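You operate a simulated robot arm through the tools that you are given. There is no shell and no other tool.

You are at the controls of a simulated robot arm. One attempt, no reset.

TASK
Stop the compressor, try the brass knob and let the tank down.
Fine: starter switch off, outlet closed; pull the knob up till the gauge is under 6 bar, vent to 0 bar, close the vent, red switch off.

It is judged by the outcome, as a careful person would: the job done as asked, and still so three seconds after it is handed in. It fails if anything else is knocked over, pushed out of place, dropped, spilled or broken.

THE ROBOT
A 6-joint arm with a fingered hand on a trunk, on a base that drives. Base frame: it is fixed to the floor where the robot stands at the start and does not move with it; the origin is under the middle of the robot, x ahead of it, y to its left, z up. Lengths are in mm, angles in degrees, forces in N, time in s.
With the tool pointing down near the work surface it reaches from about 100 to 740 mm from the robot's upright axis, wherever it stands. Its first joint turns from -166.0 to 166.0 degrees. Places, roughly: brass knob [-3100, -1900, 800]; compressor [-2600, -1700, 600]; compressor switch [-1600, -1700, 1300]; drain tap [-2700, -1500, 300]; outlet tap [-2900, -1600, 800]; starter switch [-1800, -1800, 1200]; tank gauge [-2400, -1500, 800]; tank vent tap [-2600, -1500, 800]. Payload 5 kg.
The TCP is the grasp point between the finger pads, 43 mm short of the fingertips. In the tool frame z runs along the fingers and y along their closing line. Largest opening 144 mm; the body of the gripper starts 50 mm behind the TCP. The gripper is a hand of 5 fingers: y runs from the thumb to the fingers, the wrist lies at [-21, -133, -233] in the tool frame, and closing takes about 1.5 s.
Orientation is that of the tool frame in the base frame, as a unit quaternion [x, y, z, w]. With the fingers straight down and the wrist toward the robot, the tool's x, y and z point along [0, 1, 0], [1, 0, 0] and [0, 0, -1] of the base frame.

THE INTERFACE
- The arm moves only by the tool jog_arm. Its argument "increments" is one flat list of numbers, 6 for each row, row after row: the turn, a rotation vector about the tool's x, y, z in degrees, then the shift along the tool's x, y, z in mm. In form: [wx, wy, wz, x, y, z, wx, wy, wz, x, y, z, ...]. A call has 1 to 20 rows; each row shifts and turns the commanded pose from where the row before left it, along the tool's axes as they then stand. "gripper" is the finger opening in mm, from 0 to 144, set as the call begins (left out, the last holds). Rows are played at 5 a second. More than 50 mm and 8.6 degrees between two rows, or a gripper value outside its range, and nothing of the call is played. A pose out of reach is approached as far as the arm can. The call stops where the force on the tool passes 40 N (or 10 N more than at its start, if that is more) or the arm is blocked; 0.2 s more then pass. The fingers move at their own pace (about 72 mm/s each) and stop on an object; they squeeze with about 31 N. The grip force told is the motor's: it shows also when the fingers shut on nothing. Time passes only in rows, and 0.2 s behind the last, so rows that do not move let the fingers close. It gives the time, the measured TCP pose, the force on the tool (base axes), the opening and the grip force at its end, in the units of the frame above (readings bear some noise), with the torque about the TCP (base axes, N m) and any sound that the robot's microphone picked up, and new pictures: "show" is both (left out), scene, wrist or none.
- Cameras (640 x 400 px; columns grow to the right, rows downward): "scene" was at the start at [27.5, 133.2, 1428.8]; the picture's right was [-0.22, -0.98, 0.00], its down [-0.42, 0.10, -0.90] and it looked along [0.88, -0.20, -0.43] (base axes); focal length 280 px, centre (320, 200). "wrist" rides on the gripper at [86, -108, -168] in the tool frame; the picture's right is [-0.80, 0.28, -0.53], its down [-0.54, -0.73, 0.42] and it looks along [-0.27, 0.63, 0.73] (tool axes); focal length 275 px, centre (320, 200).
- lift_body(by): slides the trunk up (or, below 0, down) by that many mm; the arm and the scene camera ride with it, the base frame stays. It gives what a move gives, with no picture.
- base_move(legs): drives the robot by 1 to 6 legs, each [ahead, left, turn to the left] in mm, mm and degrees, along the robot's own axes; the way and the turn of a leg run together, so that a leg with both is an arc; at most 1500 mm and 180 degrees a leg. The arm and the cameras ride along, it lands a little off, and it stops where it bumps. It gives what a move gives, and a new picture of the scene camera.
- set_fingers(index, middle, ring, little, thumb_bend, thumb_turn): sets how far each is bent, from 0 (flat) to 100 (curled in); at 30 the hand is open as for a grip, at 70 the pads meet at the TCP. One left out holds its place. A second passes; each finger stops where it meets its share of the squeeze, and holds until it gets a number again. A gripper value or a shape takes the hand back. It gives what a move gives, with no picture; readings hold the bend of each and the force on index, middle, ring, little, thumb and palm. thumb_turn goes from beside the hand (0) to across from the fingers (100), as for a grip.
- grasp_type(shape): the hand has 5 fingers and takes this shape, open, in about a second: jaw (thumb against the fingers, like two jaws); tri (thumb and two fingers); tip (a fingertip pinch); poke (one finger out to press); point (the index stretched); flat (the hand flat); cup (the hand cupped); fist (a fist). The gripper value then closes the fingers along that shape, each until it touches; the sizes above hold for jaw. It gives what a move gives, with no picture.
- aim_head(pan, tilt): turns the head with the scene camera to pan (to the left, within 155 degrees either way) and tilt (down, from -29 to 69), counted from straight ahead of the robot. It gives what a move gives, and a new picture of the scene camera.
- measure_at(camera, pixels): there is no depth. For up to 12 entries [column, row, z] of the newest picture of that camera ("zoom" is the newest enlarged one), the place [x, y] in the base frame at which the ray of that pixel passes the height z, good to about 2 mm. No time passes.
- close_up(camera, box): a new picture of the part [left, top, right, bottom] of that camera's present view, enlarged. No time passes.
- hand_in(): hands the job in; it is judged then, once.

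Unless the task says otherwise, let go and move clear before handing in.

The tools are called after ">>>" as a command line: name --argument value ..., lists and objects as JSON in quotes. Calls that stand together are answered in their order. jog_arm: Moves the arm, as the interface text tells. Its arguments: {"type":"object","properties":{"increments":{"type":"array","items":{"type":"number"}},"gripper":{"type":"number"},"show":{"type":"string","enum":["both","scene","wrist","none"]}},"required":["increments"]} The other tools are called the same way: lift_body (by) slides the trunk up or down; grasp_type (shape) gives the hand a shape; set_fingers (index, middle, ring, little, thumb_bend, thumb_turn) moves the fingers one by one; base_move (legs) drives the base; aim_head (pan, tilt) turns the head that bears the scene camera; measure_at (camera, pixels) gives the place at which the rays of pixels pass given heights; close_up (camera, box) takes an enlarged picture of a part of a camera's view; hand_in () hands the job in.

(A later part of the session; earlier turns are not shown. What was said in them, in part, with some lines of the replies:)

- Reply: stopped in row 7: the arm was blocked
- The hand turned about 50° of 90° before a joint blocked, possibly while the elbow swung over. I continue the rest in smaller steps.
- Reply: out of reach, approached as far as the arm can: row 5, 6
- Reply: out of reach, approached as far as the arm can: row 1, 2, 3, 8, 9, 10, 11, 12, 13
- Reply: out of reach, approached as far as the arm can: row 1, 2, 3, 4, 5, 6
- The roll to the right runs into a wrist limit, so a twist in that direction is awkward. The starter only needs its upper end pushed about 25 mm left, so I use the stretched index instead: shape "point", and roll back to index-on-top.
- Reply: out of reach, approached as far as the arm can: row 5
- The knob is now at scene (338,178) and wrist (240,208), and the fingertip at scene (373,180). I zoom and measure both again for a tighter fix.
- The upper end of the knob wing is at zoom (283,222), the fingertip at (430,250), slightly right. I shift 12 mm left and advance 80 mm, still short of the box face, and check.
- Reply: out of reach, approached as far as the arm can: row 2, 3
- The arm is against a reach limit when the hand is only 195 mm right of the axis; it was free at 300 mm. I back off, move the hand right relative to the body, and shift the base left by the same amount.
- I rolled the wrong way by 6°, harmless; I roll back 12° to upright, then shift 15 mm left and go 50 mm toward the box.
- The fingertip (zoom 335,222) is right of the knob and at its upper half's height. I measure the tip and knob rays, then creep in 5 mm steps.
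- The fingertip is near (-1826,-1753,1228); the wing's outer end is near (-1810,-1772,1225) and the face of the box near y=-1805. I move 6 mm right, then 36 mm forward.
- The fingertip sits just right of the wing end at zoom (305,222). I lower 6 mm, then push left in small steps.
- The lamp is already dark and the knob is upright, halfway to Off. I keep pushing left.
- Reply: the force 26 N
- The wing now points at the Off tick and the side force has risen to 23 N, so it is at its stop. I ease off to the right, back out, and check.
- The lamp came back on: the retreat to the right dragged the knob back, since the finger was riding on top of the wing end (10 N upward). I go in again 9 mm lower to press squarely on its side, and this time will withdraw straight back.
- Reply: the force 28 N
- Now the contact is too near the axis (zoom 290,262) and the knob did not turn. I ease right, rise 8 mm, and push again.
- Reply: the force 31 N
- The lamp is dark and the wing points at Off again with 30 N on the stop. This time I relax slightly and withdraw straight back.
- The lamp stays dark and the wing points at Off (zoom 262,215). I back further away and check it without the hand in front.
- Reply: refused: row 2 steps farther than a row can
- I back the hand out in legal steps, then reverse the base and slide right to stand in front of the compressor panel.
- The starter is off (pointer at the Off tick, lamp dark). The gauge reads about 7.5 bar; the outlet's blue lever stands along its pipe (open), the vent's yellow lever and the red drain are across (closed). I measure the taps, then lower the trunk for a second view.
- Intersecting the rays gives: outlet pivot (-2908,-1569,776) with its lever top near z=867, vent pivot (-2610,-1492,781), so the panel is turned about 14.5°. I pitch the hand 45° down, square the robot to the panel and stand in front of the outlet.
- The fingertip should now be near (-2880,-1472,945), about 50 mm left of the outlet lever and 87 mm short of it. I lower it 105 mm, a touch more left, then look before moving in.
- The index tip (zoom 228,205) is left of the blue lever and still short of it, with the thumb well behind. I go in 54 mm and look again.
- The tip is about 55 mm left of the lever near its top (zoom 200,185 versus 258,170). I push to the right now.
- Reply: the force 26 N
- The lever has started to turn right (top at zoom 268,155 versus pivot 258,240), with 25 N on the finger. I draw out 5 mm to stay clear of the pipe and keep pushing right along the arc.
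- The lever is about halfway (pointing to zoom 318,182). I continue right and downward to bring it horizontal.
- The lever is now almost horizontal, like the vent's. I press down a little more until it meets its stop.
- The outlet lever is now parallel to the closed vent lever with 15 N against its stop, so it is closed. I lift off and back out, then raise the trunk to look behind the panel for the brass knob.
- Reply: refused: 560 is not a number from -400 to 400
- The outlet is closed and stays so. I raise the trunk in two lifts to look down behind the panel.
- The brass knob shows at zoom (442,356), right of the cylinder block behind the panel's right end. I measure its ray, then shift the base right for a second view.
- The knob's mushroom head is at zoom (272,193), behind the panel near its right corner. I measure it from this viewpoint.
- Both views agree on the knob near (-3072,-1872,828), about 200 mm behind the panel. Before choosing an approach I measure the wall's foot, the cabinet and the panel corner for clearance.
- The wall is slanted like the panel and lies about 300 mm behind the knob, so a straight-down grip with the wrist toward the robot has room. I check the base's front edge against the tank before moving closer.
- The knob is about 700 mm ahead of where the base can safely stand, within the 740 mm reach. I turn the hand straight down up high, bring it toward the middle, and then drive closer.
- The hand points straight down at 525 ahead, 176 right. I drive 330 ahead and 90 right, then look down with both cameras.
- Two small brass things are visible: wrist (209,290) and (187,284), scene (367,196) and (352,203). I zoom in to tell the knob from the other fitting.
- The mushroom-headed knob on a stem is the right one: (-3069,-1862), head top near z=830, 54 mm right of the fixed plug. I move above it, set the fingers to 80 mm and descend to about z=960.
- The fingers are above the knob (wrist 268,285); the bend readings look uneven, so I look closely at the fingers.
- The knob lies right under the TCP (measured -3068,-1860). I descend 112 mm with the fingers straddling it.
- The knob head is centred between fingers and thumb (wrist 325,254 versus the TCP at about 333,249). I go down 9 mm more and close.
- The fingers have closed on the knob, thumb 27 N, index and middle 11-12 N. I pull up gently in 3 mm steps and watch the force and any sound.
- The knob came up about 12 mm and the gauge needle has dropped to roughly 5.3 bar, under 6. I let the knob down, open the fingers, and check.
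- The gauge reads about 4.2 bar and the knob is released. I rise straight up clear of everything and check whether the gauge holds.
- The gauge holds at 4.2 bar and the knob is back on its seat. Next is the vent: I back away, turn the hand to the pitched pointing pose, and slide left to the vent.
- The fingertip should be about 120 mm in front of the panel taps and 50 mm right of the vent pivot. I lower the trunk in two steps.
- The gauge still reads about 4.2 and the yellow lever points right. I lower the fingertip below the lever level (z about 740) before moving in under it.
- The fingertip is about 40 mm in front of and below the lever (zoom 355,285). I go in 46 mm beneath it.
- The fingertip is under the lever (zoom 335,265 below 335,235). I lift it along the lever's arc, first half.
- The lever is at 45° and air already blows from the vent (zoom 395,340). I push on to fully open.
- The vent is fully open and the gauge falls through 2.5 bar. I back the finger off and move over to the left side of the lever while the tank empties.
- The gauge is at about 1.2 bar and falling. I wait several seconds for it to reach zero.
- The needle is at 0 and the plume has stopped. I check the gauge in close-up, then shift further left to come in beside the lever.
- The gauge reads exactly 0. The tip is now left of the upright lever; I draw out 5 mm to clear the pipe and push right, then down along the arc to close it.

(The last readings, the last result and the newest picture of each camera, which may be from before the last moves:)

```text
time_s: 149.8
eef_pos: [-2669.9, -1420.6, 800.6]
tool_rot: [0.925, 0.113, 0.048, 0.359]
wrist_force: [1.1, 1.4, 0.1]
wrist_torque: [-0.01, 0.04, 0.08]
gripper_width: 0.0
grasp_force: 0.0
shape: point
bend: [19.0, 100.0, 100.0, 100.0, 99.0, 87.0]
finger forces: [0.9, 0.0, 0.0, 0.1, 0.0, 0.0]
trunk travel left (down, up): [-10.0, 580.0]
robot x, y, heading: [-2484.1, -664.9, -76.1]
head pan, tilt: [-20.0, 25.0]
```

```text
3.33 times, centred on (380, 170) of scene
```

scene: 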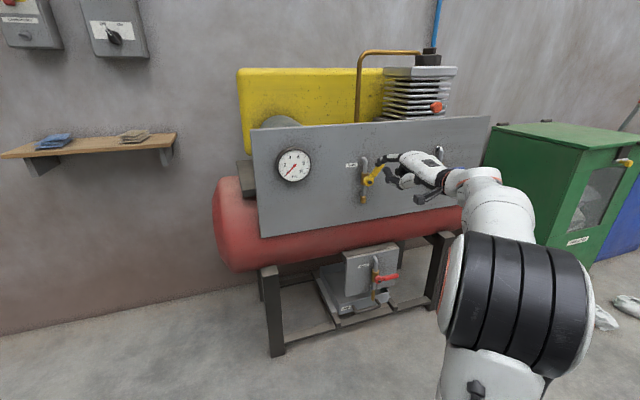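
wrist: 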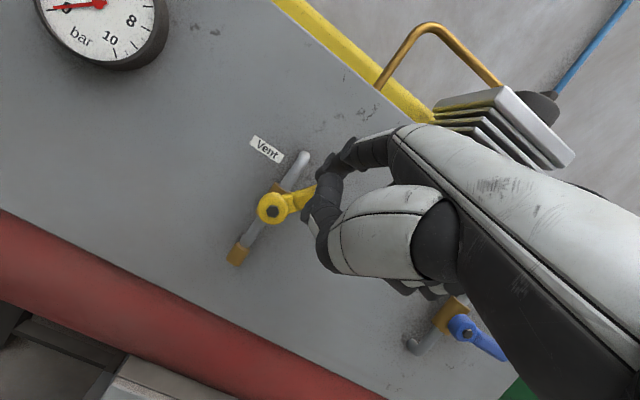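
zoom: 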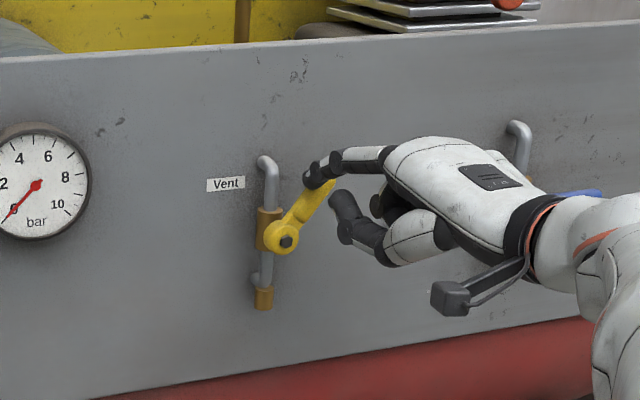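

The yellow lever is about halfway. I continue right and down as I did with the outlet, ending against its stop.

>>> jog_arm --increments '[0, 0, 0, -6, -4, 4.4, 0, 0, 0, -6, -4.1, 4.4, 0, 0, 0, -6, -4.7, 5.2, 0, 0, 0, -5, -4.8, 5.1, 0, 0, 0, -4, -4, 4.4, 0, 0, 0, -3, -4.1, 4.4, 0, 0, 0, -3, -5.4, 5.9, 0, 0, 0, 0, -3.4, 3.7, 0, 0, 0, 0, -3.4, 3.7, 0, 0, 0, 0, -3.4, 3.7]'

>>> close_up --camera "scene" --box '[300, 110, 460, 230]'

```text
time_s: 152.0
eef_pos: [-2701.6, -1426.0, 742.1]
tool_rot: [0.925, 0.111, 0.048, 0.361]
wrist_force: [-2.6, 6.9, 13.0]
wrist_torque: [-1.2, -0.59, 0.08]
gripper_width: 0.0
grasp_force: 0.0
shape: point
bend: [14.0, 100.0, 100.0, 100.0, 99.0, 87.0]
finger forces: [11.4, 0.1, 0.0, 0.0, 0.0, 0.0]
trunk travel left (down, up): [-10.0, 580.0]
robot x, y, heading: [-2484.4, -662.2, -75.7]
head pan, tilt: [-20.0, 25.0]
```

scene: 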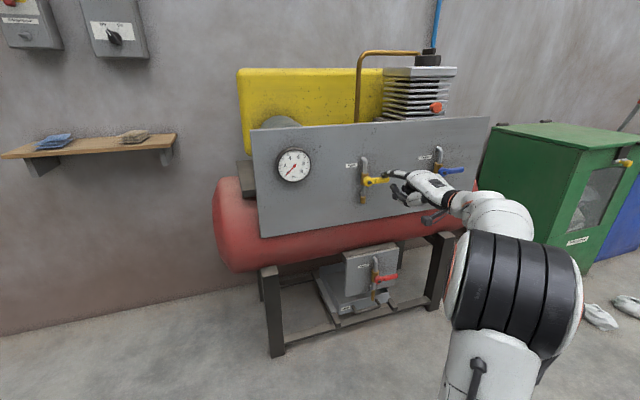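
wrist: 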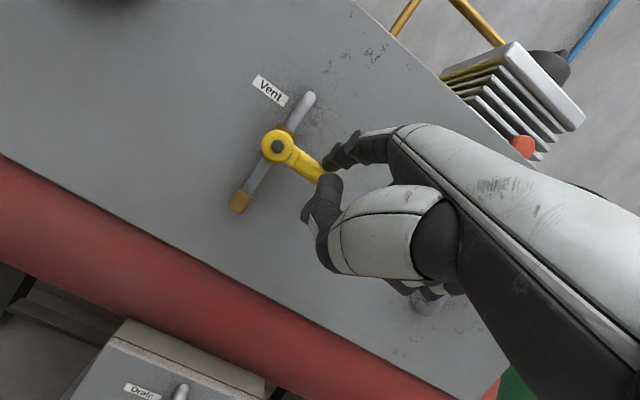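

```text
3.33 times, centred on (380, 170) of scene
```

zoom: 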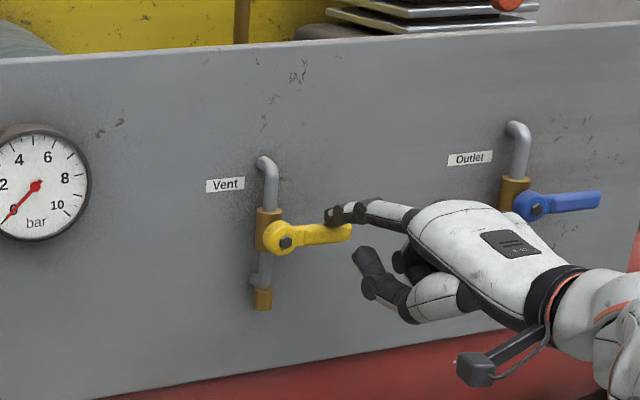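

The vent lever is back horizontal against its stop, gauge 0. I lift the finger off, back away, and then raise the trunk for the red compressor switch.

>>> jog_arm --increments '[0, 0, 0, 0, 16, -17, 0, 0, 0, 0, 16, -17, 0, 0, 0, 0, -29, -27, 0, 0, 0, 0, -29, -27, 0, 0, 0, 0, -29, -27, 0, 0, 0, 0, -29, -27]' --show "none"

>>> close_up --camera "scene" --box '[240, 110, 480, 290]'

>>> lift_body --by 400

>>> base_move --legs '[[0, 930, 0], [330, 0, 0]]'

>>> aim_head --pan -15 --tilt 12

```text
time_s: 153.4
eef_pos: [-2739.4, -1274.7, 787.5]
tool_rot: [0.925, 0.113, 0.049, 0.359]
wrist_force: [-0.4, 0.0, -1.5]
wrist_torque: [-0.01, 0.0, 0.01]
gripper_width: 0.1
grasp_force: 0.0
shape: point
bend: [19.0, 100.0, 100.0, 100.0, 99.0, 87.0]
finger forces: [0.0, 0.0, 0.1, 0.0, 0.0, 0.0]
trunk travel left (down, up): [-10.0, 580.0]
robot x, y, heading: [-2487.0, -663.3, -75.9]
head pan, tilt: [-20.0, 25.0]
```

```text
2.22 times, centred on (360, 200) of scene
```

zoom: 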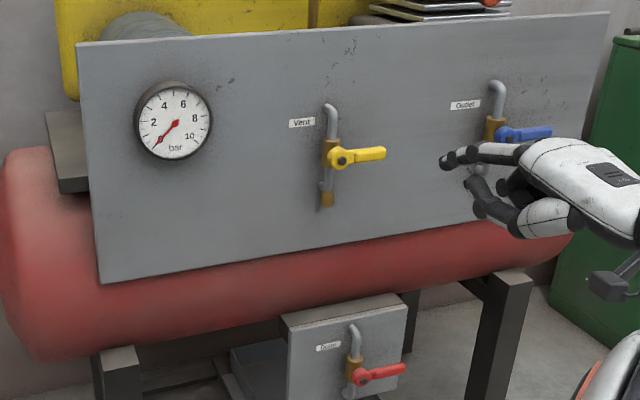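

```text
time_s: 157.3
eef_pos: [-2739.3, -1274.9, 1188.2]
tool_rot: [0.925, 0.112, 0.049, 0.359]
wrist_force: [-0.2, -0.1, 0.3]
wrist_torque: [0.01, -0.01, -0.03]
gripper_width: 0.0
grasp_force: 0.1
shape: point
bend: [19.0, 100.0, 100.0, 100.0, 99.0, 87.0]
finger forces: [0.1, 0.1, 0.0, 0.0, 0.0, 0.0]
trunk travel left (down, up): [-410.0, 180.0]
robot x, y, heading: [-2491.7, -662.4, -76.0]
head pan, tilt: [-20.0, 25.0]
```

```text
time_s: 163.9
eef_pos: [-1759.7, -1368.7, 1188.4]
tool_rot: [0.925, 0.117, 0.051, 0.359]
wrist_force: [0.6, 0.0, -0.2]
wrist_torque: [-0.02, -0.01, 0.01]
gripper_width: 0.0
grasp_force: 0.1
shape: point
bend: [19.0, 100.0, 100.0, 100.0, 99.0, 87.0]
finger forces: [0.0, 0.0, 0.1, 0.0, 0.0, 0.1]
trunk travel left (down, up): [-410.0, 180.0]
robot x, y, heading: [-1510.9, -757.5, -75.5]
head pan, tilt: [-20.0, 25.0]
```

scene: 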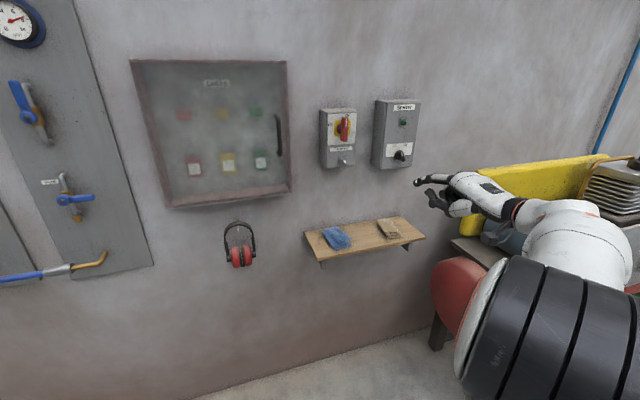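

```text
time_s: 164.6
eef_pos: [-1759.6, -1368.0, 1187.5]
tool_rot: [0.925, 0.117, 0.051, 0.359]
wrist_force: [-0.7, -0.1, 0.2]
wrist_torque: [-0.02, 0.02, 0.04]
gripper_width: 0.0
grasp_force: 0.0
shape: point
bend: [19.0, 100.0, 100.0, 100.0, 99.0, 87.0]
finger forces: [0.1, 0.0, 0.0, 0.1, 0.1, 0.0]
trunk travel left (down, up): [-410.0, 180.0]
robot x, y, heading: [-1512.6, -752.3, -75.4]
head pan, tilt: [-15.0, 12.0]
```

scene: 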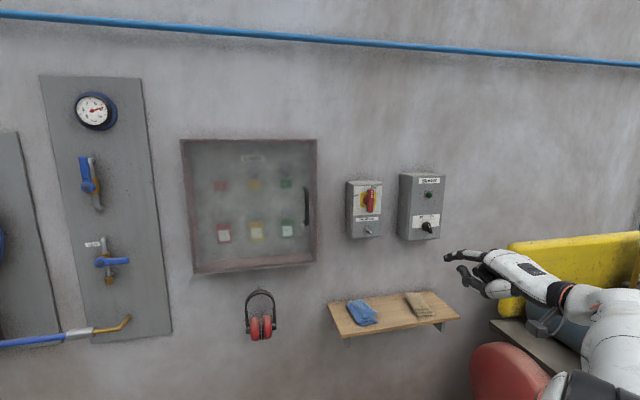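

The vent, outlet and drain are all across and the gauge is at 0. The red switch is now at scene (370,200); I measure it here and again after raising the trunk.

>>> close_up --camera "scene" --box '[330, 165, 460, 250]'

>>> measure_at --camera "scene" --pixels '[[370, 201, 1280], [370, 201, 1320], [370, 201, 1360], [345.5, 180, 1400], [381, 239, 1200], [367, 231, 1240]]'

>>> base_move --legs '[[0, 130, 0]]'

>>> lift_body --by 170

>>> aim_head --pan -15 --tilt 20

>>> close_up --camera "scene" --box '[340, 150, 480, 250]'

```text
4.71 times, centred on (395, 208) of scene
```

zoom: 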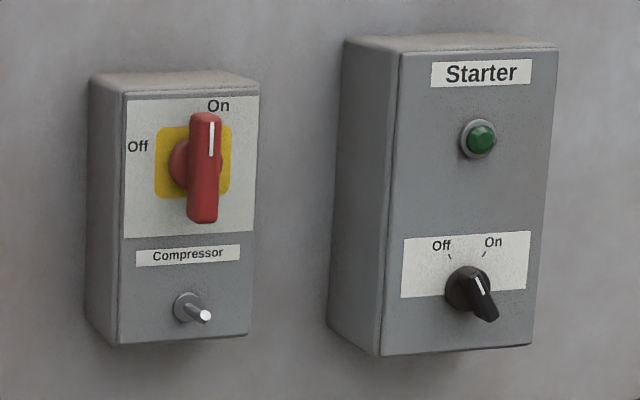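

```text
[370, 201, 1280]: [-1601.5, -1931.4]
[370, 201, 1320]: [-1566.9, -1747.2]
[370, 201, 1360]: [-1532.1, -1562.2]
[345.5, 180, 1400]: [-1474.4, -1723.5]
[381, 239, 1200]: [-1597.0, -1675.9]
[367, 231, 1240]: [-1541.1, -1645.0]
```

```text
time_s: 165.9
eef_pos: [-1634.4, -1336.2, 1187.2]
tool_rot: [0.925, 0.116, 0.05, 0.359]
wrist_force: [0.5, 0.3, 0.5]
wrist_torque: [0.0, 0.01, -0.02]
gripper_width: 0.2
grasp_force: 0.1
shape: point
bend: [19.0, 100.0, 100.0, 100.0, 99.0, 87.0]
finger forces: [0.1, 0.0, 0.0, 0.0, 0.1, 0.0]
trunk travel left (down, up): [-410.0, 180.0]
robot x, y, heading: [-1383.6, -726.1, -75.6]
head pan, tilt: [-15.0, 12.0]
```

scene: 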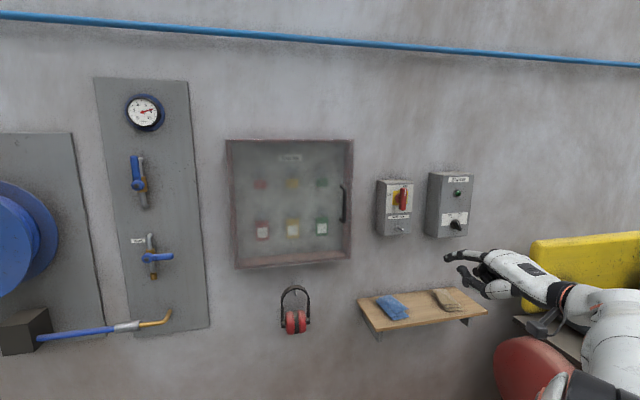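

```text
time_s: 167.8
eef_pos: [-1633.7, -1336.3, 1358.0]
tool_rot: [0.925, 0.117, 0.05, 0.359]
wrist_force: [-0.8, 0.3, 0.6]
wrist_torque: [0.02, -0.01, 0.02]
gripper_width: 0.0
grasp_force: 0.1
shape: point
bend: [19.0, 100.0, 100.0, 100.0, 99.0, 87.0]
finger forces: [0.1, 0.1, 0.1, 0.1, 0.1, 0.0]
trunk travel left (down, up): [-580.0, 10.0]
robot x, y, heading: [-1385.2, -719.3, -75.5]
head pan, tilt: [-15.0, 12.0]
```

```text
time_s: 168.5
eef_pos: [-1634.0, -1335.6, 1358.0]
tool_rot: [0.925, 0.117, 0.05, 0.359]
wrist_force: [-0.4, -0.7, -0.4]
wrist_torque: [0.0, 0.0, -0.01]
gripper_width: 0.0
grasp_force: 0.1
shape: point
bend: [19.0, 100.0, 100.0, 100.0, 99.0, 87.0]
finger forces: [0.0, 0.0, 0.0, 0.1, 0.0, 0.0]
trunk travel left (down, up): [-580.0, 10.0]
robot x, y, heading: [-1389.0, -723.4, -75.5]
head pan, tilt: [-15.0, 20.0]
```

scene: 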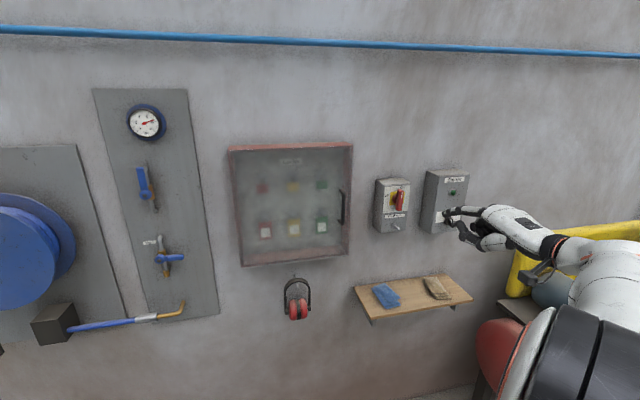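

```text
4.00 times, centred on (410, 200) of scene
```

zoom: 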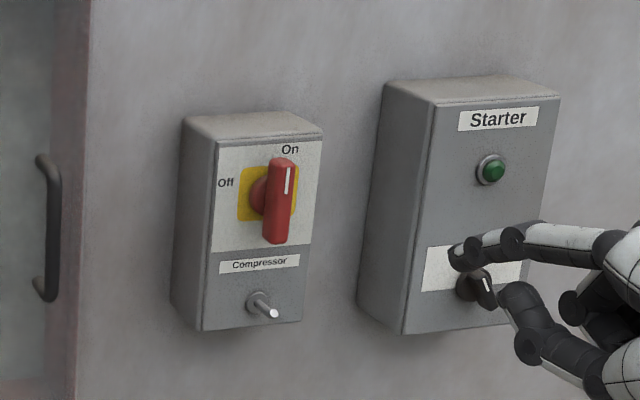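

I measure the handle centre, zoom (280,203), i.e. scene (400,200.8), and its ends from this second view.

>>> measure_at --camera "scene" --pixels '[[400, 200.8, 1300], [400, 200.8, 1340], [400, 200.8, 1380], [401, 190.5, 1380], [398.5, 210, 1300], [444.5, 212, 1340], [444.5, 212, 1400], [394.5, 197, 1340]]'

```text
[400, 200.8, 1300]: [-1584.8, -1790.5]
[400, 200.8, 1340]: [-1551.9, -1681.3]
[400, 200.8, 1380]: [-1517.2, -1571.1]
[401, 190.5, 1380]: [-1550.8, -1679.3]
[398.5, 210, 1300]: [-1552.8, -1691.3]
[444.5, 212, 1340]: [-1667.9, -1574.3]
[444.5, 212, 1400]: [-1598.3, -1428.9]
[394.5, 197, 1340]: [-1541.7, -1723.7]
```

The handle's front centre is at (-1563,-1720,1326), about 80 mm long. I move the base 90 mm right and 190 ahead so the fingertip stands right of the handle and about 110 mm short of it.

>>> base_move --legs '[[0, -92, 0], [190, 0, 0]]'

>>> jog_arm --increments '[0, 0, 0, 0, -14, 15.3, 0, 0, 0, 0, -14, 15.3, 0, 0, 0, 0, 0, 0]'

>>> close_up --camera "scene" --box '[340, 130, 480, 230]'

```text
time_s: 170.8
eef_pos: [-1674.8, -1544.0, 1357.3]
tool_rot: [0.924, 0.117, 0.05, 0.359]
wrist_force: [-0.7, -0.9, -0.9]
wrist_torque: [-0.02, 0.01, 0.02]
gripper_width: 0.0
grasp_force: 0.1
shape: point
bend: [19.0, 100.0, 100.0, 100.0, 99.0, 87.0]
finger forces: [0.0, 0.1, 0.0, 0.0, 0.1, 0.0]
trunk travel left (down, up): [-580.0, 10.0]
robot x, y, heading: [-1428.1, -930.7, -75.4]
head pan, tilt: [-15.0, 20.0]
```

scene: 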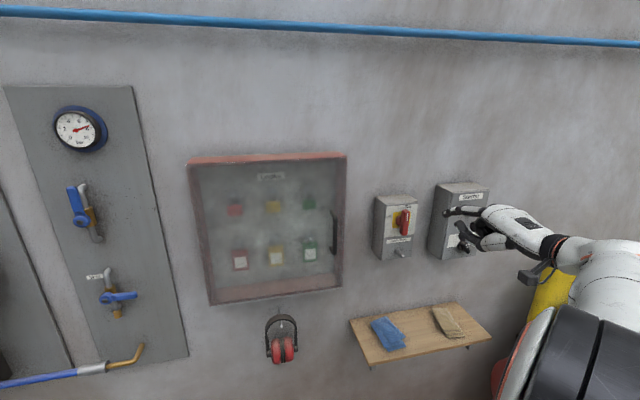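

```text
time_s: 171.6
eef_pos: [-1673.7, -1541.8, 1315.5]
tool_rot: [0.924, 0.118, 0.051, 0.359]
wrist_force: [0.6, 0.0, -1.1]
wrist_torque: [0.0, 0.01, 0.03]
gripper_width: 0.1
grasp_force: 0.2
shape: point
bend: [19.0, 100.0, 100.0, 100.0, 99.0, 87.0]
finger forces: [0.0, 0.0, 0.0, 0.0, 0.0, 0.0]
trunk travel left (down, up): [-580.0, 10.0]
robot x, y, heading: [-1428.7, -929.9, -75.5]
head pan, tilt: [-15.0, 20.0]
```

scene: 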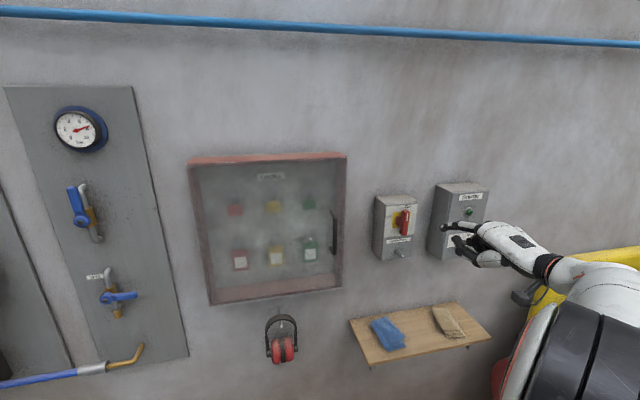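
wrist: 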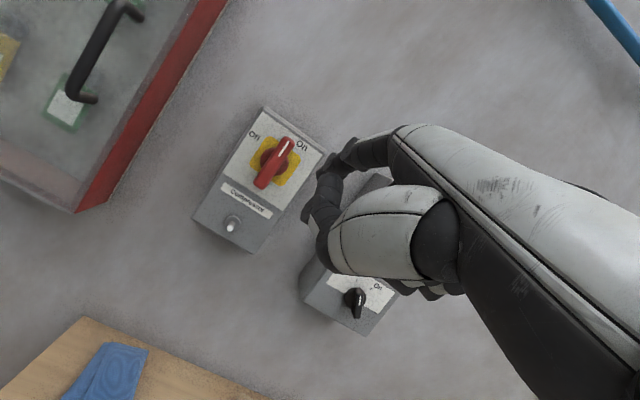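

```text
4.00 times, centred on (410, 180) of scene
```

zoom: 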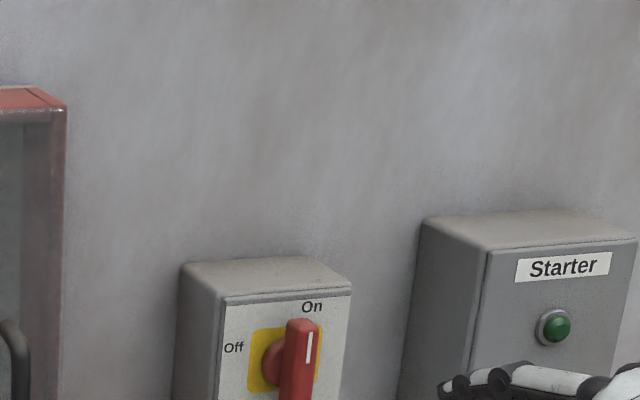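

The fingertip is about 48 mm right of the handle axis and 30 mm above its centre. I advance 95 mm and check.

>>> jog_arm --increments '[0, 0, 0, 0, 23.6, 21.6, 0, 0, 0, 0, 23.6, 21.6, 0, 0, 0, 0, 22.8, 21, 0, 0, 0, 0, 0, 0]'

>>> close_up --camera "scene" --box '[360, 180, 480, 270]'

>>> close_up --camera "wrist" --box '[220, 80, 420, 230]'

```text
time_s: 172.6
eef_pos: [-1649.9, -1635.4, 1315.8]
tool_rot: [0.925, 0.117, 0.05, 0.359]
wrist_force: [0.7, 0.3, -1.4]
wrist_torque: [-0.01, -0.02, 0.0]
gripper_width: 0.3
grasp_force: 0.1
shape: point
bend: [19.0, 100.0, 100.0, 100.0, 99.0, 87.0]
finger forces: [0.1, 0.1, 0.1, 0.0, 0.0, 0.1]
trunk travel left (down, up): [-580.0, 10.0]
robot x, y, heading: [-1428.2, -932.7, -75.4]
head pan, tilt: [-15.0, 20.0]
```

scene: 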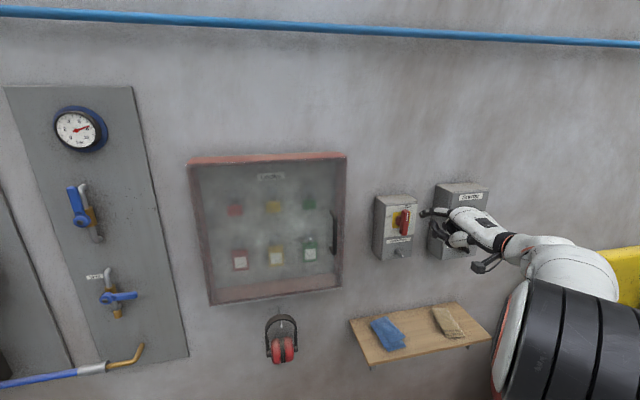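
wrist: 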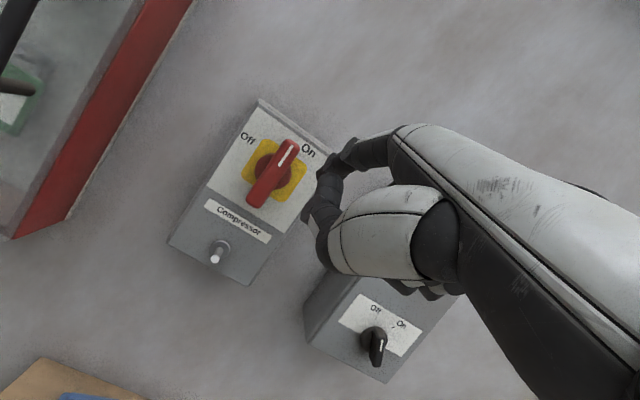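

```text
4.44 times, centred on (420, 225) of scene
```

zoom: 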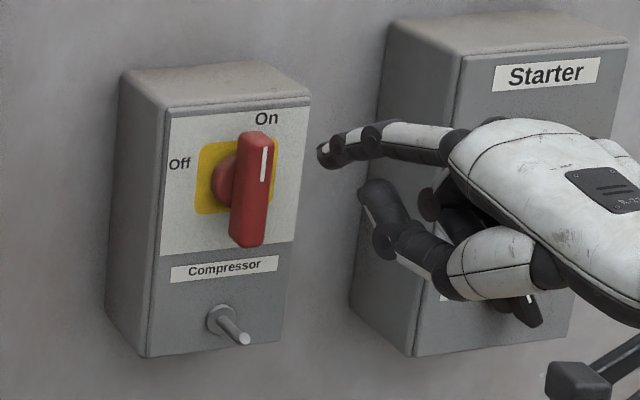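

```text
2.67 times, centred on (320, 155) of wrist
```

zoom: 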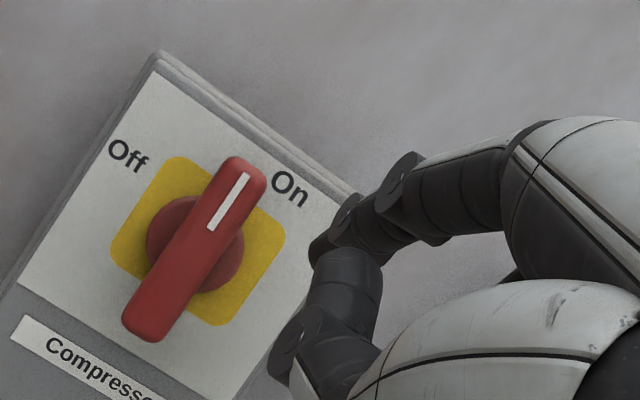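

The tip (zoom 322,155) is beside the upper half of the handle with a clear gap. I go in another 30 mm, then push left.

>>> jog_arm --increments '[0, 0, 0, 0, 11, 10.1, 0, 0, 0, 0, 11, 10.1, 0, 0, 0, 10, 0, 0, 0, 0, 0, 10, 0, 0, 0, 0, 0, 6, 0, 0, 0, 0, 0, 6, 0, 0]'

>>> close_up --camera "scene" --box '[360, 180, 480, 270]'

>>> close_up --camera "wrist" --box '[220, 80, 420, 230]'

```text
time_s: 174.0
eef_pos: [-1613.2, -1654.9, 1315.8]
tool_rot: [0.924, 0.117, 0.05, 0.36]
wrist_force: [-1.0, 0.3, 1.2]
wrist_torque: [-0.05, -0.14, -0.17]
gripper_width: 136.3
grasp_force: 0.1
shape: point
bend: [19.0, 100.0, 100.0, 100.0, 99.0, 87.0]
finger forces: [2.3, 0.0, 0.0, 0.0, 0.0, 0.1]
trunk travel left (down, up): [-580.0, 10.0]
robot x, y, heading: [-1430.4, -927.2, -75.3]
head pan, tilt: [-15.0, 20.0]
```

scene: 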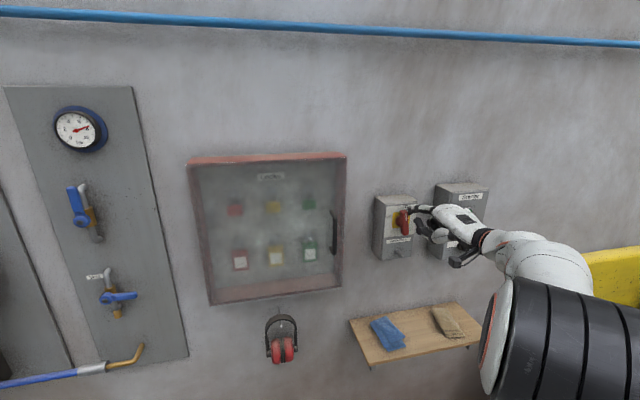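
wrist: 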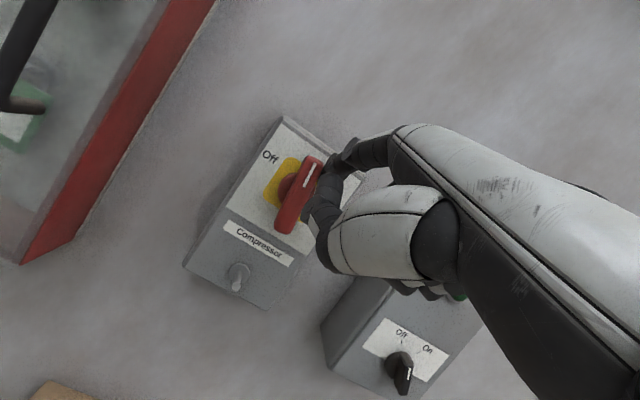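

```text
4.44 times, centred on (420, 225) of scene
```

zoom: 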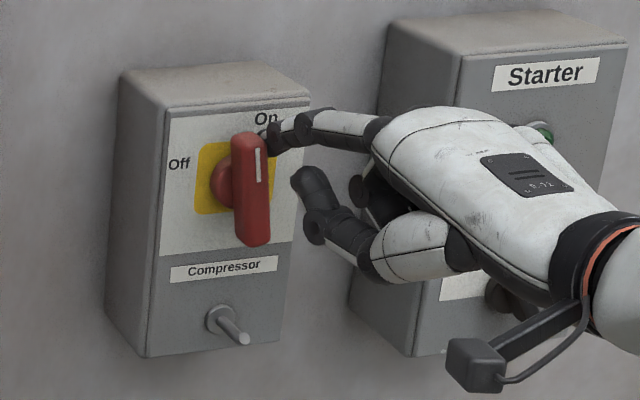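

```text
2.67 times, centred on (320, 155) of wrist
```

zoom: 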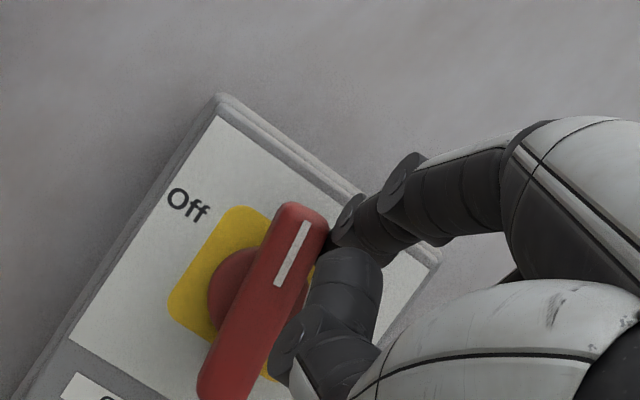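

Contact is made near the top of the handle (2 N). I push left along the arc.

>>> jog_arm --increments '[0, 0, 0, 6, 1.3, -1.5, 0, 0, 0, 6, 1.3, -1.5, 0, 0, 0, 6, 0, 0, 0, 0, 0, 6, 0, 0, 0, 0, 0, 6, -0.7, 0.7]'

>>> close_up --camera "scene" --box '[360, 180, 480, 270]'

>>> close_up --camera "wrist" --box '[220, 80, 420, 230]'

```text
time_s: 175.2
eef_pos: [-1584.0, -1648.1, 1319.4]
tool_rot: [0.925, 0.117, 0.05, 0.359]
wrist_force: [-1.5, -0.2, 0.5]
wrist_torque: [-0.01, -0.1, -0.14]
gripper_width: 136.3
grasp_force: 0.1
shape: point
bend: [19.0, 100.0, 100.0, 100.0, 99.0, 87.0]
finger forces: [1.4, 0.1, 0.0, 0.0, 0.0, 0.1]
trunk travel left (down, up): [-580.0, 10.0]
robot x, y, heading: [-1429.2, -930.5, -75.5]
head pan, tilt: [-15.0, 20.0]
```

scene: 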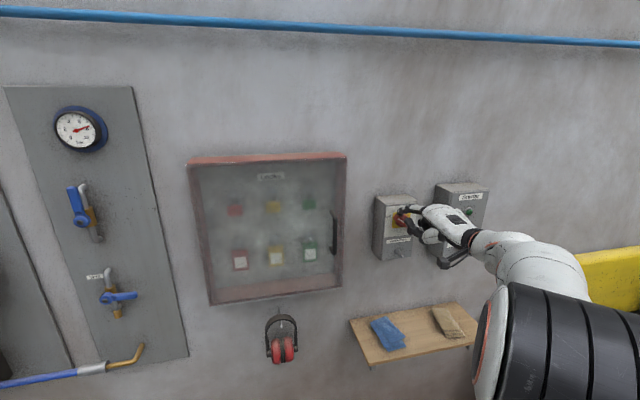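
wrist: 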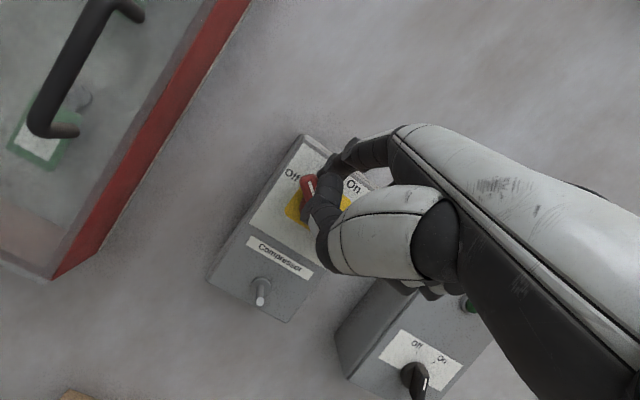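

```text
4.44 times, centred on (420, 225) of scene
```

zoom: 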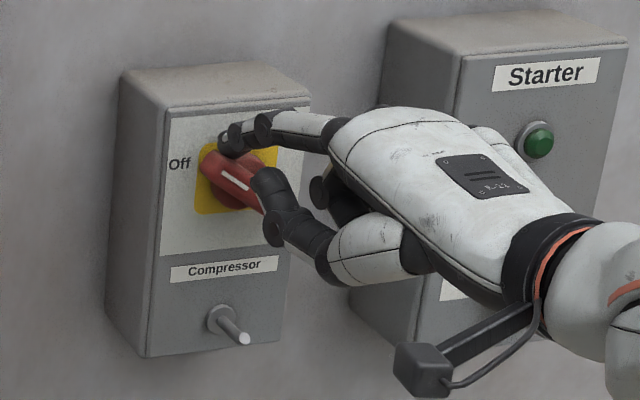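

```text
2.67 times, centred on (320, 155) of wrist
```

zoom: 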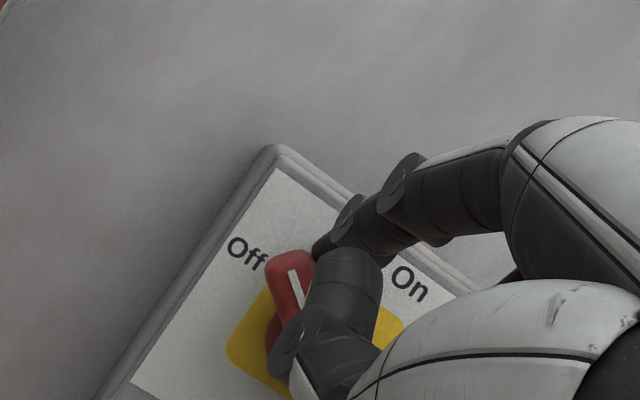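

The handle is about 60° over towards Off. I continue left and down to bring it to horizontal.

>>> jog_arm --increments '[0, 0, 0, 6, -2, 2.2, 0, 0, 0, 5, -3.4, 3.7, 0, 0, 0, 4, -4, 4.4, 0, 0, 0, 2, -4, 4.4]'

>>> close_up --camera "scene" --box '[360, 180, 480, 270]'

>>> close_up --camera "wrist" --box '[220, 80, 420, 230]'

```text
time_s: 176.2
eef_pos: [-1566.9, -1643.4, 1301.7]
tool_rot: [0.925, 0.117, 0.05, 0.359]
wrist_force: [-1.3, 0.2, 1.5]
wrist_torque: [-0.18, -0.13, -0.12]
gripper_width: 0.0
grasp_force: 0.1
shape: point
bend: [19.0, 100.0, 100.0, 100.0, 99.0, 87.0]
finger forces: [2.4, 0.0, 0.0, 0.0, 0.1, 0.0]
trunk travel left (down, up): [-580.0, 10.0]
robot x, y, heading: [-1428.3, -925.5, -75.4]
head pan, tilt: [-15.0, 20.0]
```

scene: 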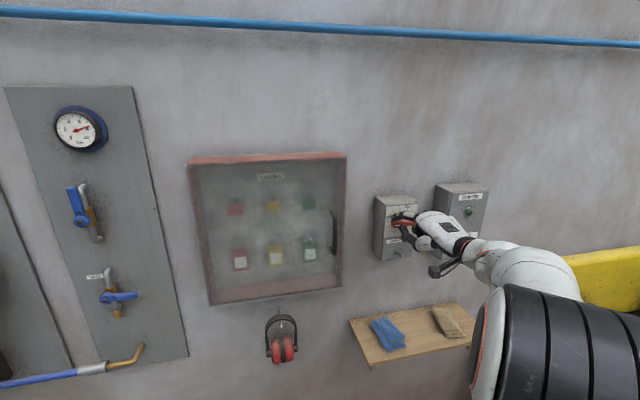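
wrist: 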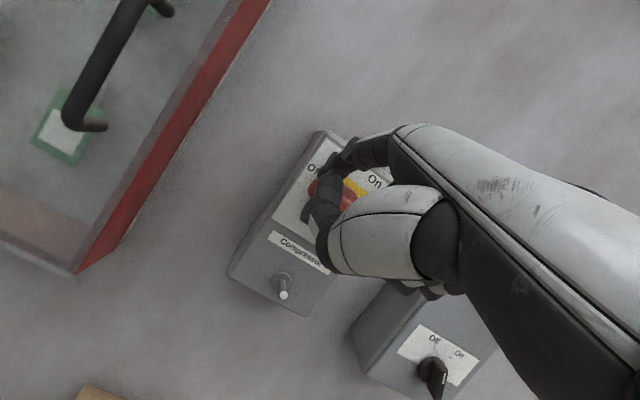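

```text
4.44 times, centred on (420, 225) of scene
```

zoom: 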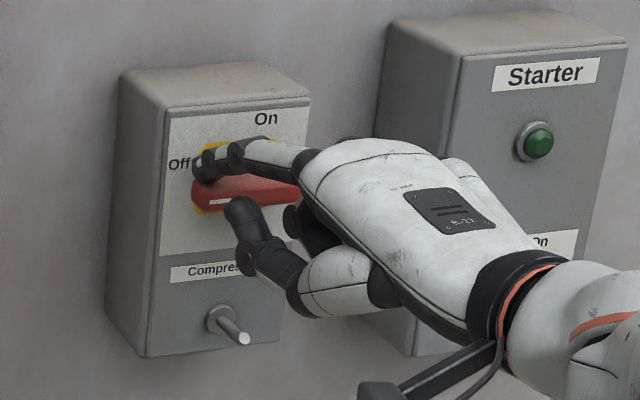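

```text
2.67 times, centred on (320, 155) of wrist
```

zoom: 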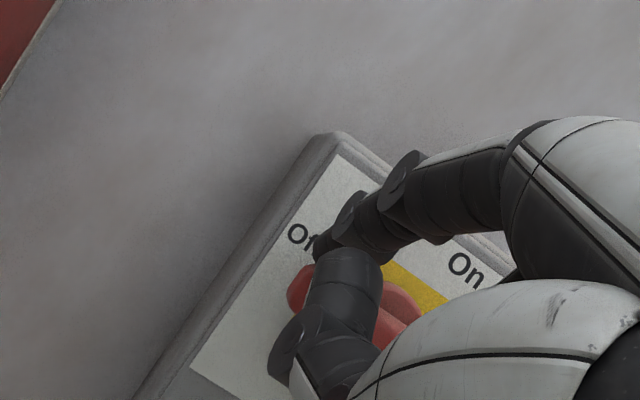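

The handle is nearly horizontal. I press down a bit more until it meets its stop.

>>> jog_arm --increments '[0, 0, 0, 0, -2.7, 2.9, 0, 0, 0, 0, -2.7, 2.9, 0, 0, 0, 0, -2.7, 2.9]'

>>> close_up --camera "scene" --box '[360, 180, 480, 270]'

```text
time_s: 177.0
eef_pos: [-1567.9, -1642.1, 1289.9]
tool_rot: [0.924, 0.116, 0.05, 0.361]
wrist_force: [-3.9, 7.2, 11.8]
wrist_torque: [-1.27, -0.62, 0.01]
gripper_width: 0.0
grasp_force: 0.1
shape: point
bend: [16.0, 100.0, 100.0, 100.0, 99.0, 87.0]
finger forces: [11.7, 0.0, 0.1, 0.0, 0.0, 0.0]
trunk travel left (down, up): [-580.0, 10.0]
robot x, y, heading: [-1424.9, -932.1, -75.4]
head pan, tilt: [-15.0, 20.0]
```

scene: 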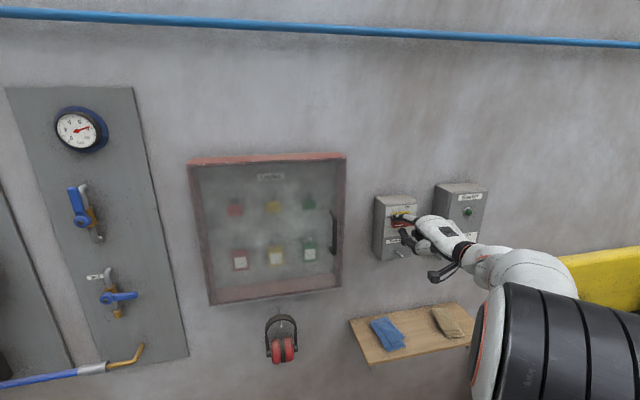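
wrist: 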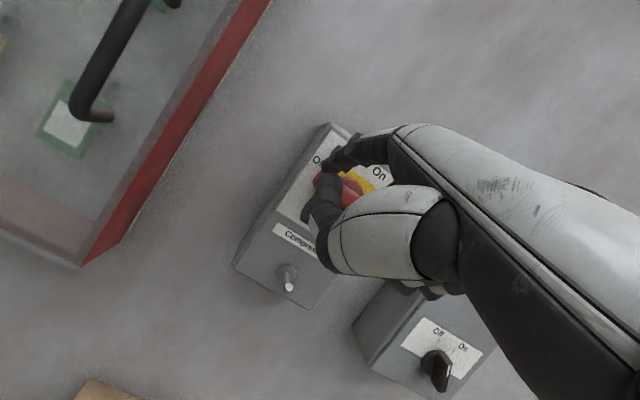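

```text
4.44 times, centred on (420, 225) of scene
```

zoom: 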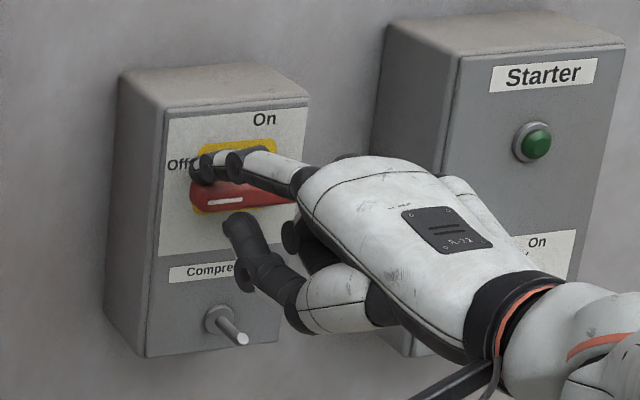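

The handle lies horizontal at Off with 12 N on its stop. I lift off slightly and withdraw straight back, then check everything.

>>> jog_arm --increments '[0, 0, 0, 0, 4, -4.4, 0, 0, 0, 0, -11, -10.1, 0, 0, 0, 0, -22, -20, 0, 0, 0, 0, -29, -27, 0, 0, 0, 0, -29, -27, 0, 0, 0, 0, -29, -27]'

>>> close_up --camera "scene" --box '[360, 170, 500, 270]'

>>> close_up --camera "wrist" --box '[150, 60, 400, 360]'

```text
time_s: 178.4
eef_pos: [-1607.8, -1483.4, 1295.3]
tool_rot: [0.925, 0.117, 0.05, 0.359]
wrist_force: [1.1, 0.1, -0.8]
wrist_torque: [-0.03, -0.01, -0.02]
gripper_width: 0.0
grasp_force: 0.1
shape: point
bend: [19.0, 100.0, 100.0, 100.0, 99.0, 87.0]
finger forces: [0.0, 0.1, 0.0, 0.0, 0.0, 0.1]
trunk travel left (down, up): [-580.0, 10.0]
robot x, y, heading: [-1426.4, -932.7, -75.5]
head pan, tilt: [-15.0, 20.0]
```

scene: 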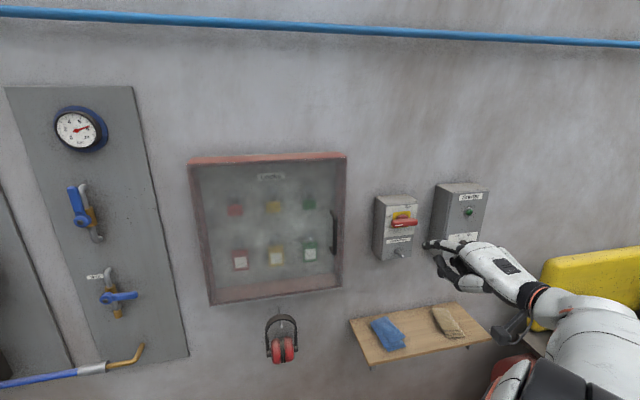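
wrist: 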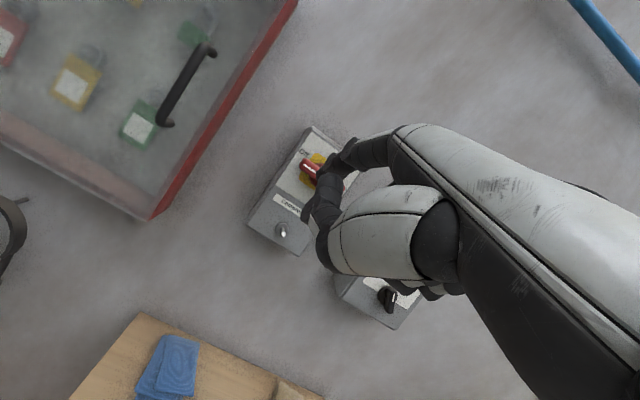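

```text
4.00 times, centred on (430, 220) of scene
```

zoom: 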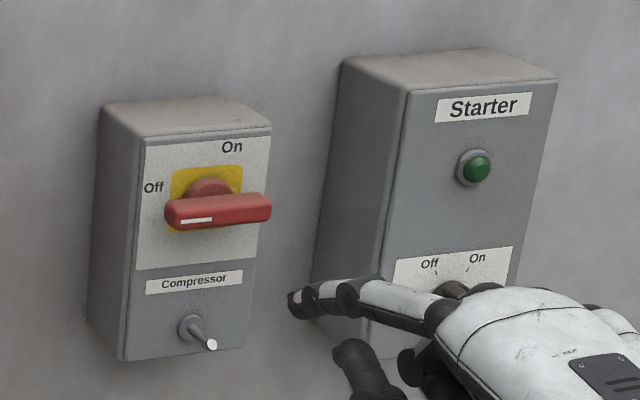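

```text
1.33 times, centred on (275, 210) of wrist
```

zoom: 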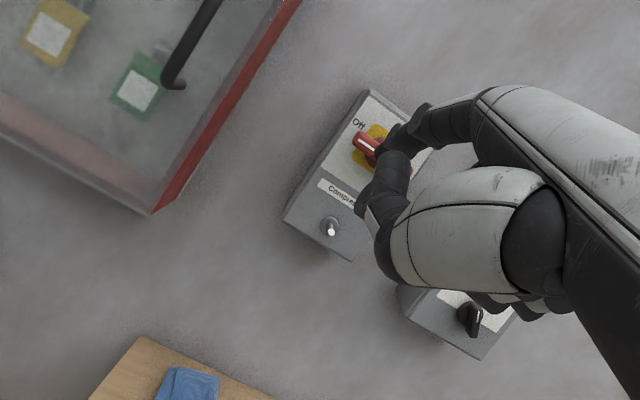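

The red handle now points left to Off. I reverse the base clear of the wall and make a last check of the starter, gauge and taps.

>>> base_move --legs '[[-350, 0, 0]]'

>>> aim_head --pan -38 --tilt 20

>>> close_up --camera "scene" --box '[0, 0, 640, 400]'

```text
time_s: 180.6
eef_pos: [-1697.9, -1146.8, 1294.4]
tool_rot: [0.925, 0.116, 0.05, 0.359]
wrist_force: [-0.8, 0.7, 0.5]
wrist_torque: [-0.02, 0.02, 0.01]
gripper_width: 0.0
grasp_force: 0.3
shape: point
bend: [19.0, 100.0, 100.0, 100.0, 99.0, 87.0]
finger forces: [0.0, 0.0, 0.0, 0.0, 0.1, 0.1]
trunk travel left (down, up): [-580.0, 10.0]
robot x, y, heading: [-1514.6, -595.9, -75.4]
head pan, tilt: [-15.0, 20.0]
```

scene: 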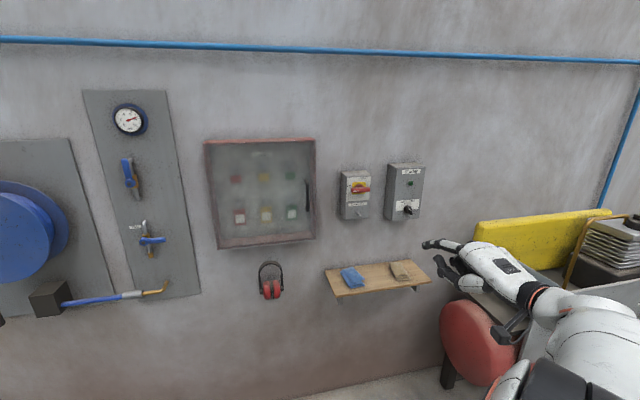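

```text
time_s: 181.5
eef_pos: [-1697.6, -1148.1, 1294.7]
tool_rot: [0.925, 0.115, 0.05, 0.359]
wrist_force: [-0.1, 0.1, 0.0]
wrist_torque: [-0.02, -0.01, 0.01]
gripper_width: 0.0
grasp_force: 0.1
shape: point
bend: [19.0, 100.0, 100.0, 100.0, 99.0, 87.0]
finger forces: [0.1, 0.1, 0.0, 0.0, 0.0, 0.0]
trunk travel left (down, up): [-580.0, 10.0]
robot x, y, heading: [-1514.5, -589.7, -75.1]
head pan, tilt: [-38.0, 20.0]
```

scene: 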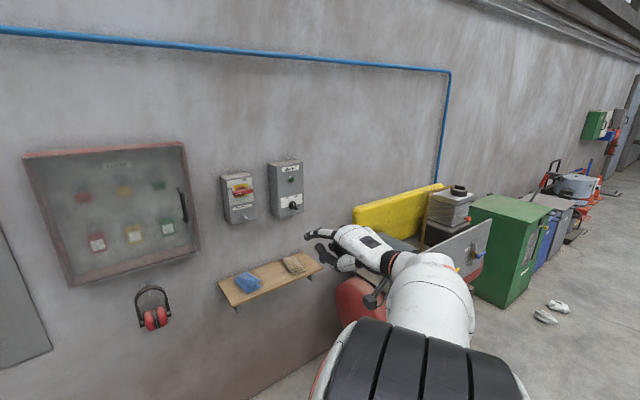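

```text
1.00 times, centred on (320, 200) of scene (not enlarged: the box is as wide or as high as the picture)
```

zoom: 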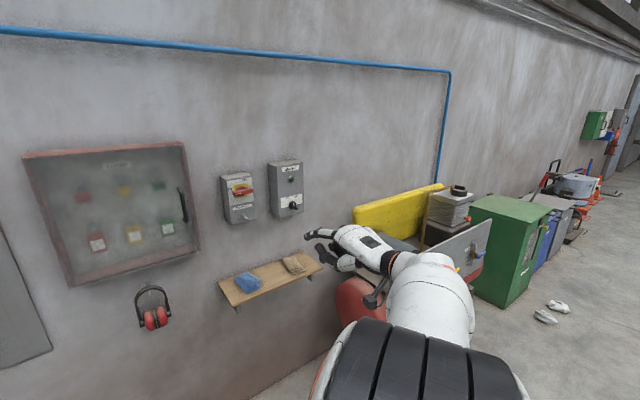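

Both switches look right from here, but the arm hides the panel. I drive back and right a little to see the gauge and taps once more.

>>> close_up --camera "scene" --box '[210, 150, 320, 230]'

>>> base_move --legs '[[-100, 0, 0], [0, -900, 0]]'

>>> aim_head --pan -5 --tilt 35

>>> close_up --camera "scene" --box '[220, 100, 460, 290]'

```text
5.00 times, centred on (265, 190) of scene
```

zoom: 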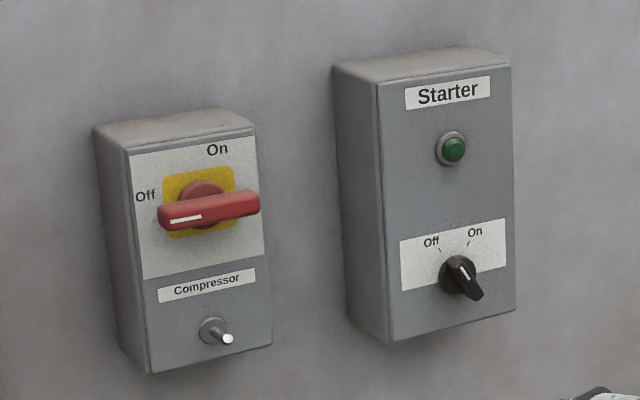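

```text
time_s: 187.0
eef_pos: [-2593.7, -1270.1, 1293.5]
tool_rot: [0.925, 0.112, 0.048, 0.36]
wrist_force: [-1.4, -0.2, 0.6]
wrist_torque: [-0.01, -0.05, 0.02]
gripper_width: 0.1
grasp_force: 0.2
shape: point
bend: [19.0, 100.0, 100.0, 100.0, 99.0, 87.0]
finger forces: [0.0, 0.1, 0.0, 0.0, 0.0, 0.0]
trunk travel left (down, up): [-580.0, 10.0]
robot x, y, heading: [-2408.5, -717.8, -75.7]
head pan, tilt: [-38.0, 20.0]
```

scene: 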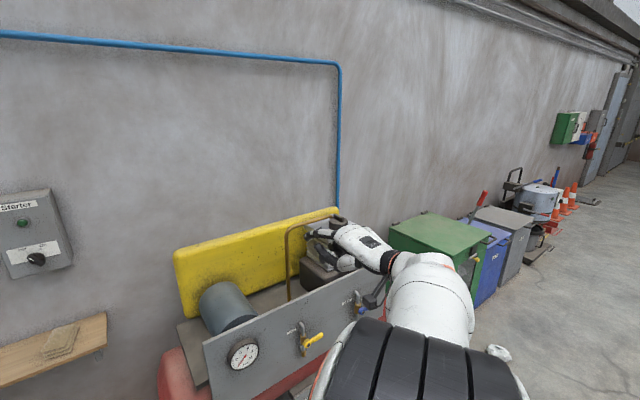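

```text
time_s: 187.9
eef_pos: [-2592.3, -1270.2, 1294.1]
tool_rot: [0.925, 0.114, 0.049, 0.359]
wrist_force: [-0.9, 0.1, 1.0]
wrist_torque: [0.0, 0.02, 0.04]
gripper_width: 0.0
grasp_force: 0.1
shape: point
bend: [19.0, 100.0, 100.0, 100.0, 99.0, 87.0]
finger forces: [0.0, 0.0, 0.1, 0.1, 0.0, 0.0]
trunk travel left (down, up): [-580.0, 10.0]
robot x, y, heading: [-2406.0, -718.4, -75.7]
head pan, tilt: [-5.0, 35.0]
```

scene: 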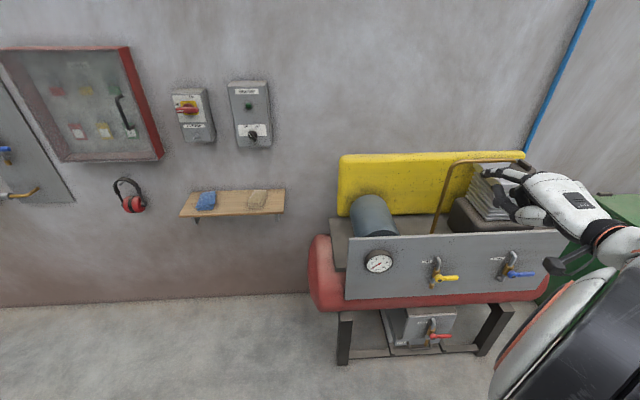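

```text
2.11 times, centred on (340, 195) of scene
```

zoom: 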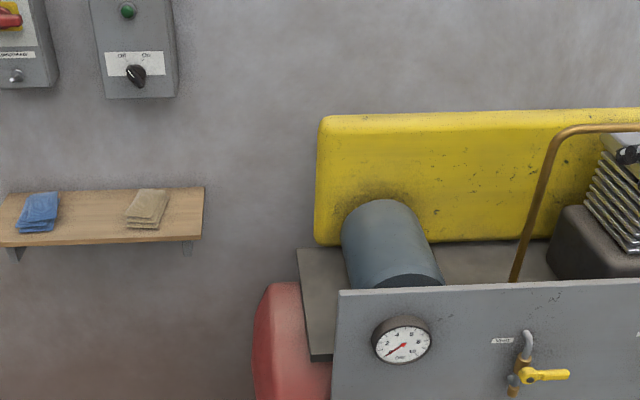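

Everything is in its place: starter and red switch point to Off, the outlet and vent levers lie across their pipes, and the gauge is at 0. The knob is seated, and the hand is clear at z≈1290 in front of the panel. I hand in.

>>> hand_in

```text
The job is handed in.
```

The compressor is stopped, the brass knob has been tried, and the tank is down to 0 bar. I handed the job in with the robot standing clear.

- **Starter switch:** off, lamp dark. It took two tries: backing out the first time dragged the knob back and the lamp came on again, so I turned it off once more and it stayed off.
- **Outlet tap:** closed, pressed against its stop.
- **Brass knob:** pulled up about 12 mm. The gauge fell from about 7.5 bar to about 5.3, then to about 4.2 by the time the knob was back down, and it held there.
- **Vent tap:** opened until the gauge read 0 bar, then closed again.
- **Red switch:** off, last of all.

I left the drain tap alone. In the final views both switches pointed to Off, the outlet and vent levers lay across their pipes, and the gauge read 0. I saw nothing knocked over or out of place.
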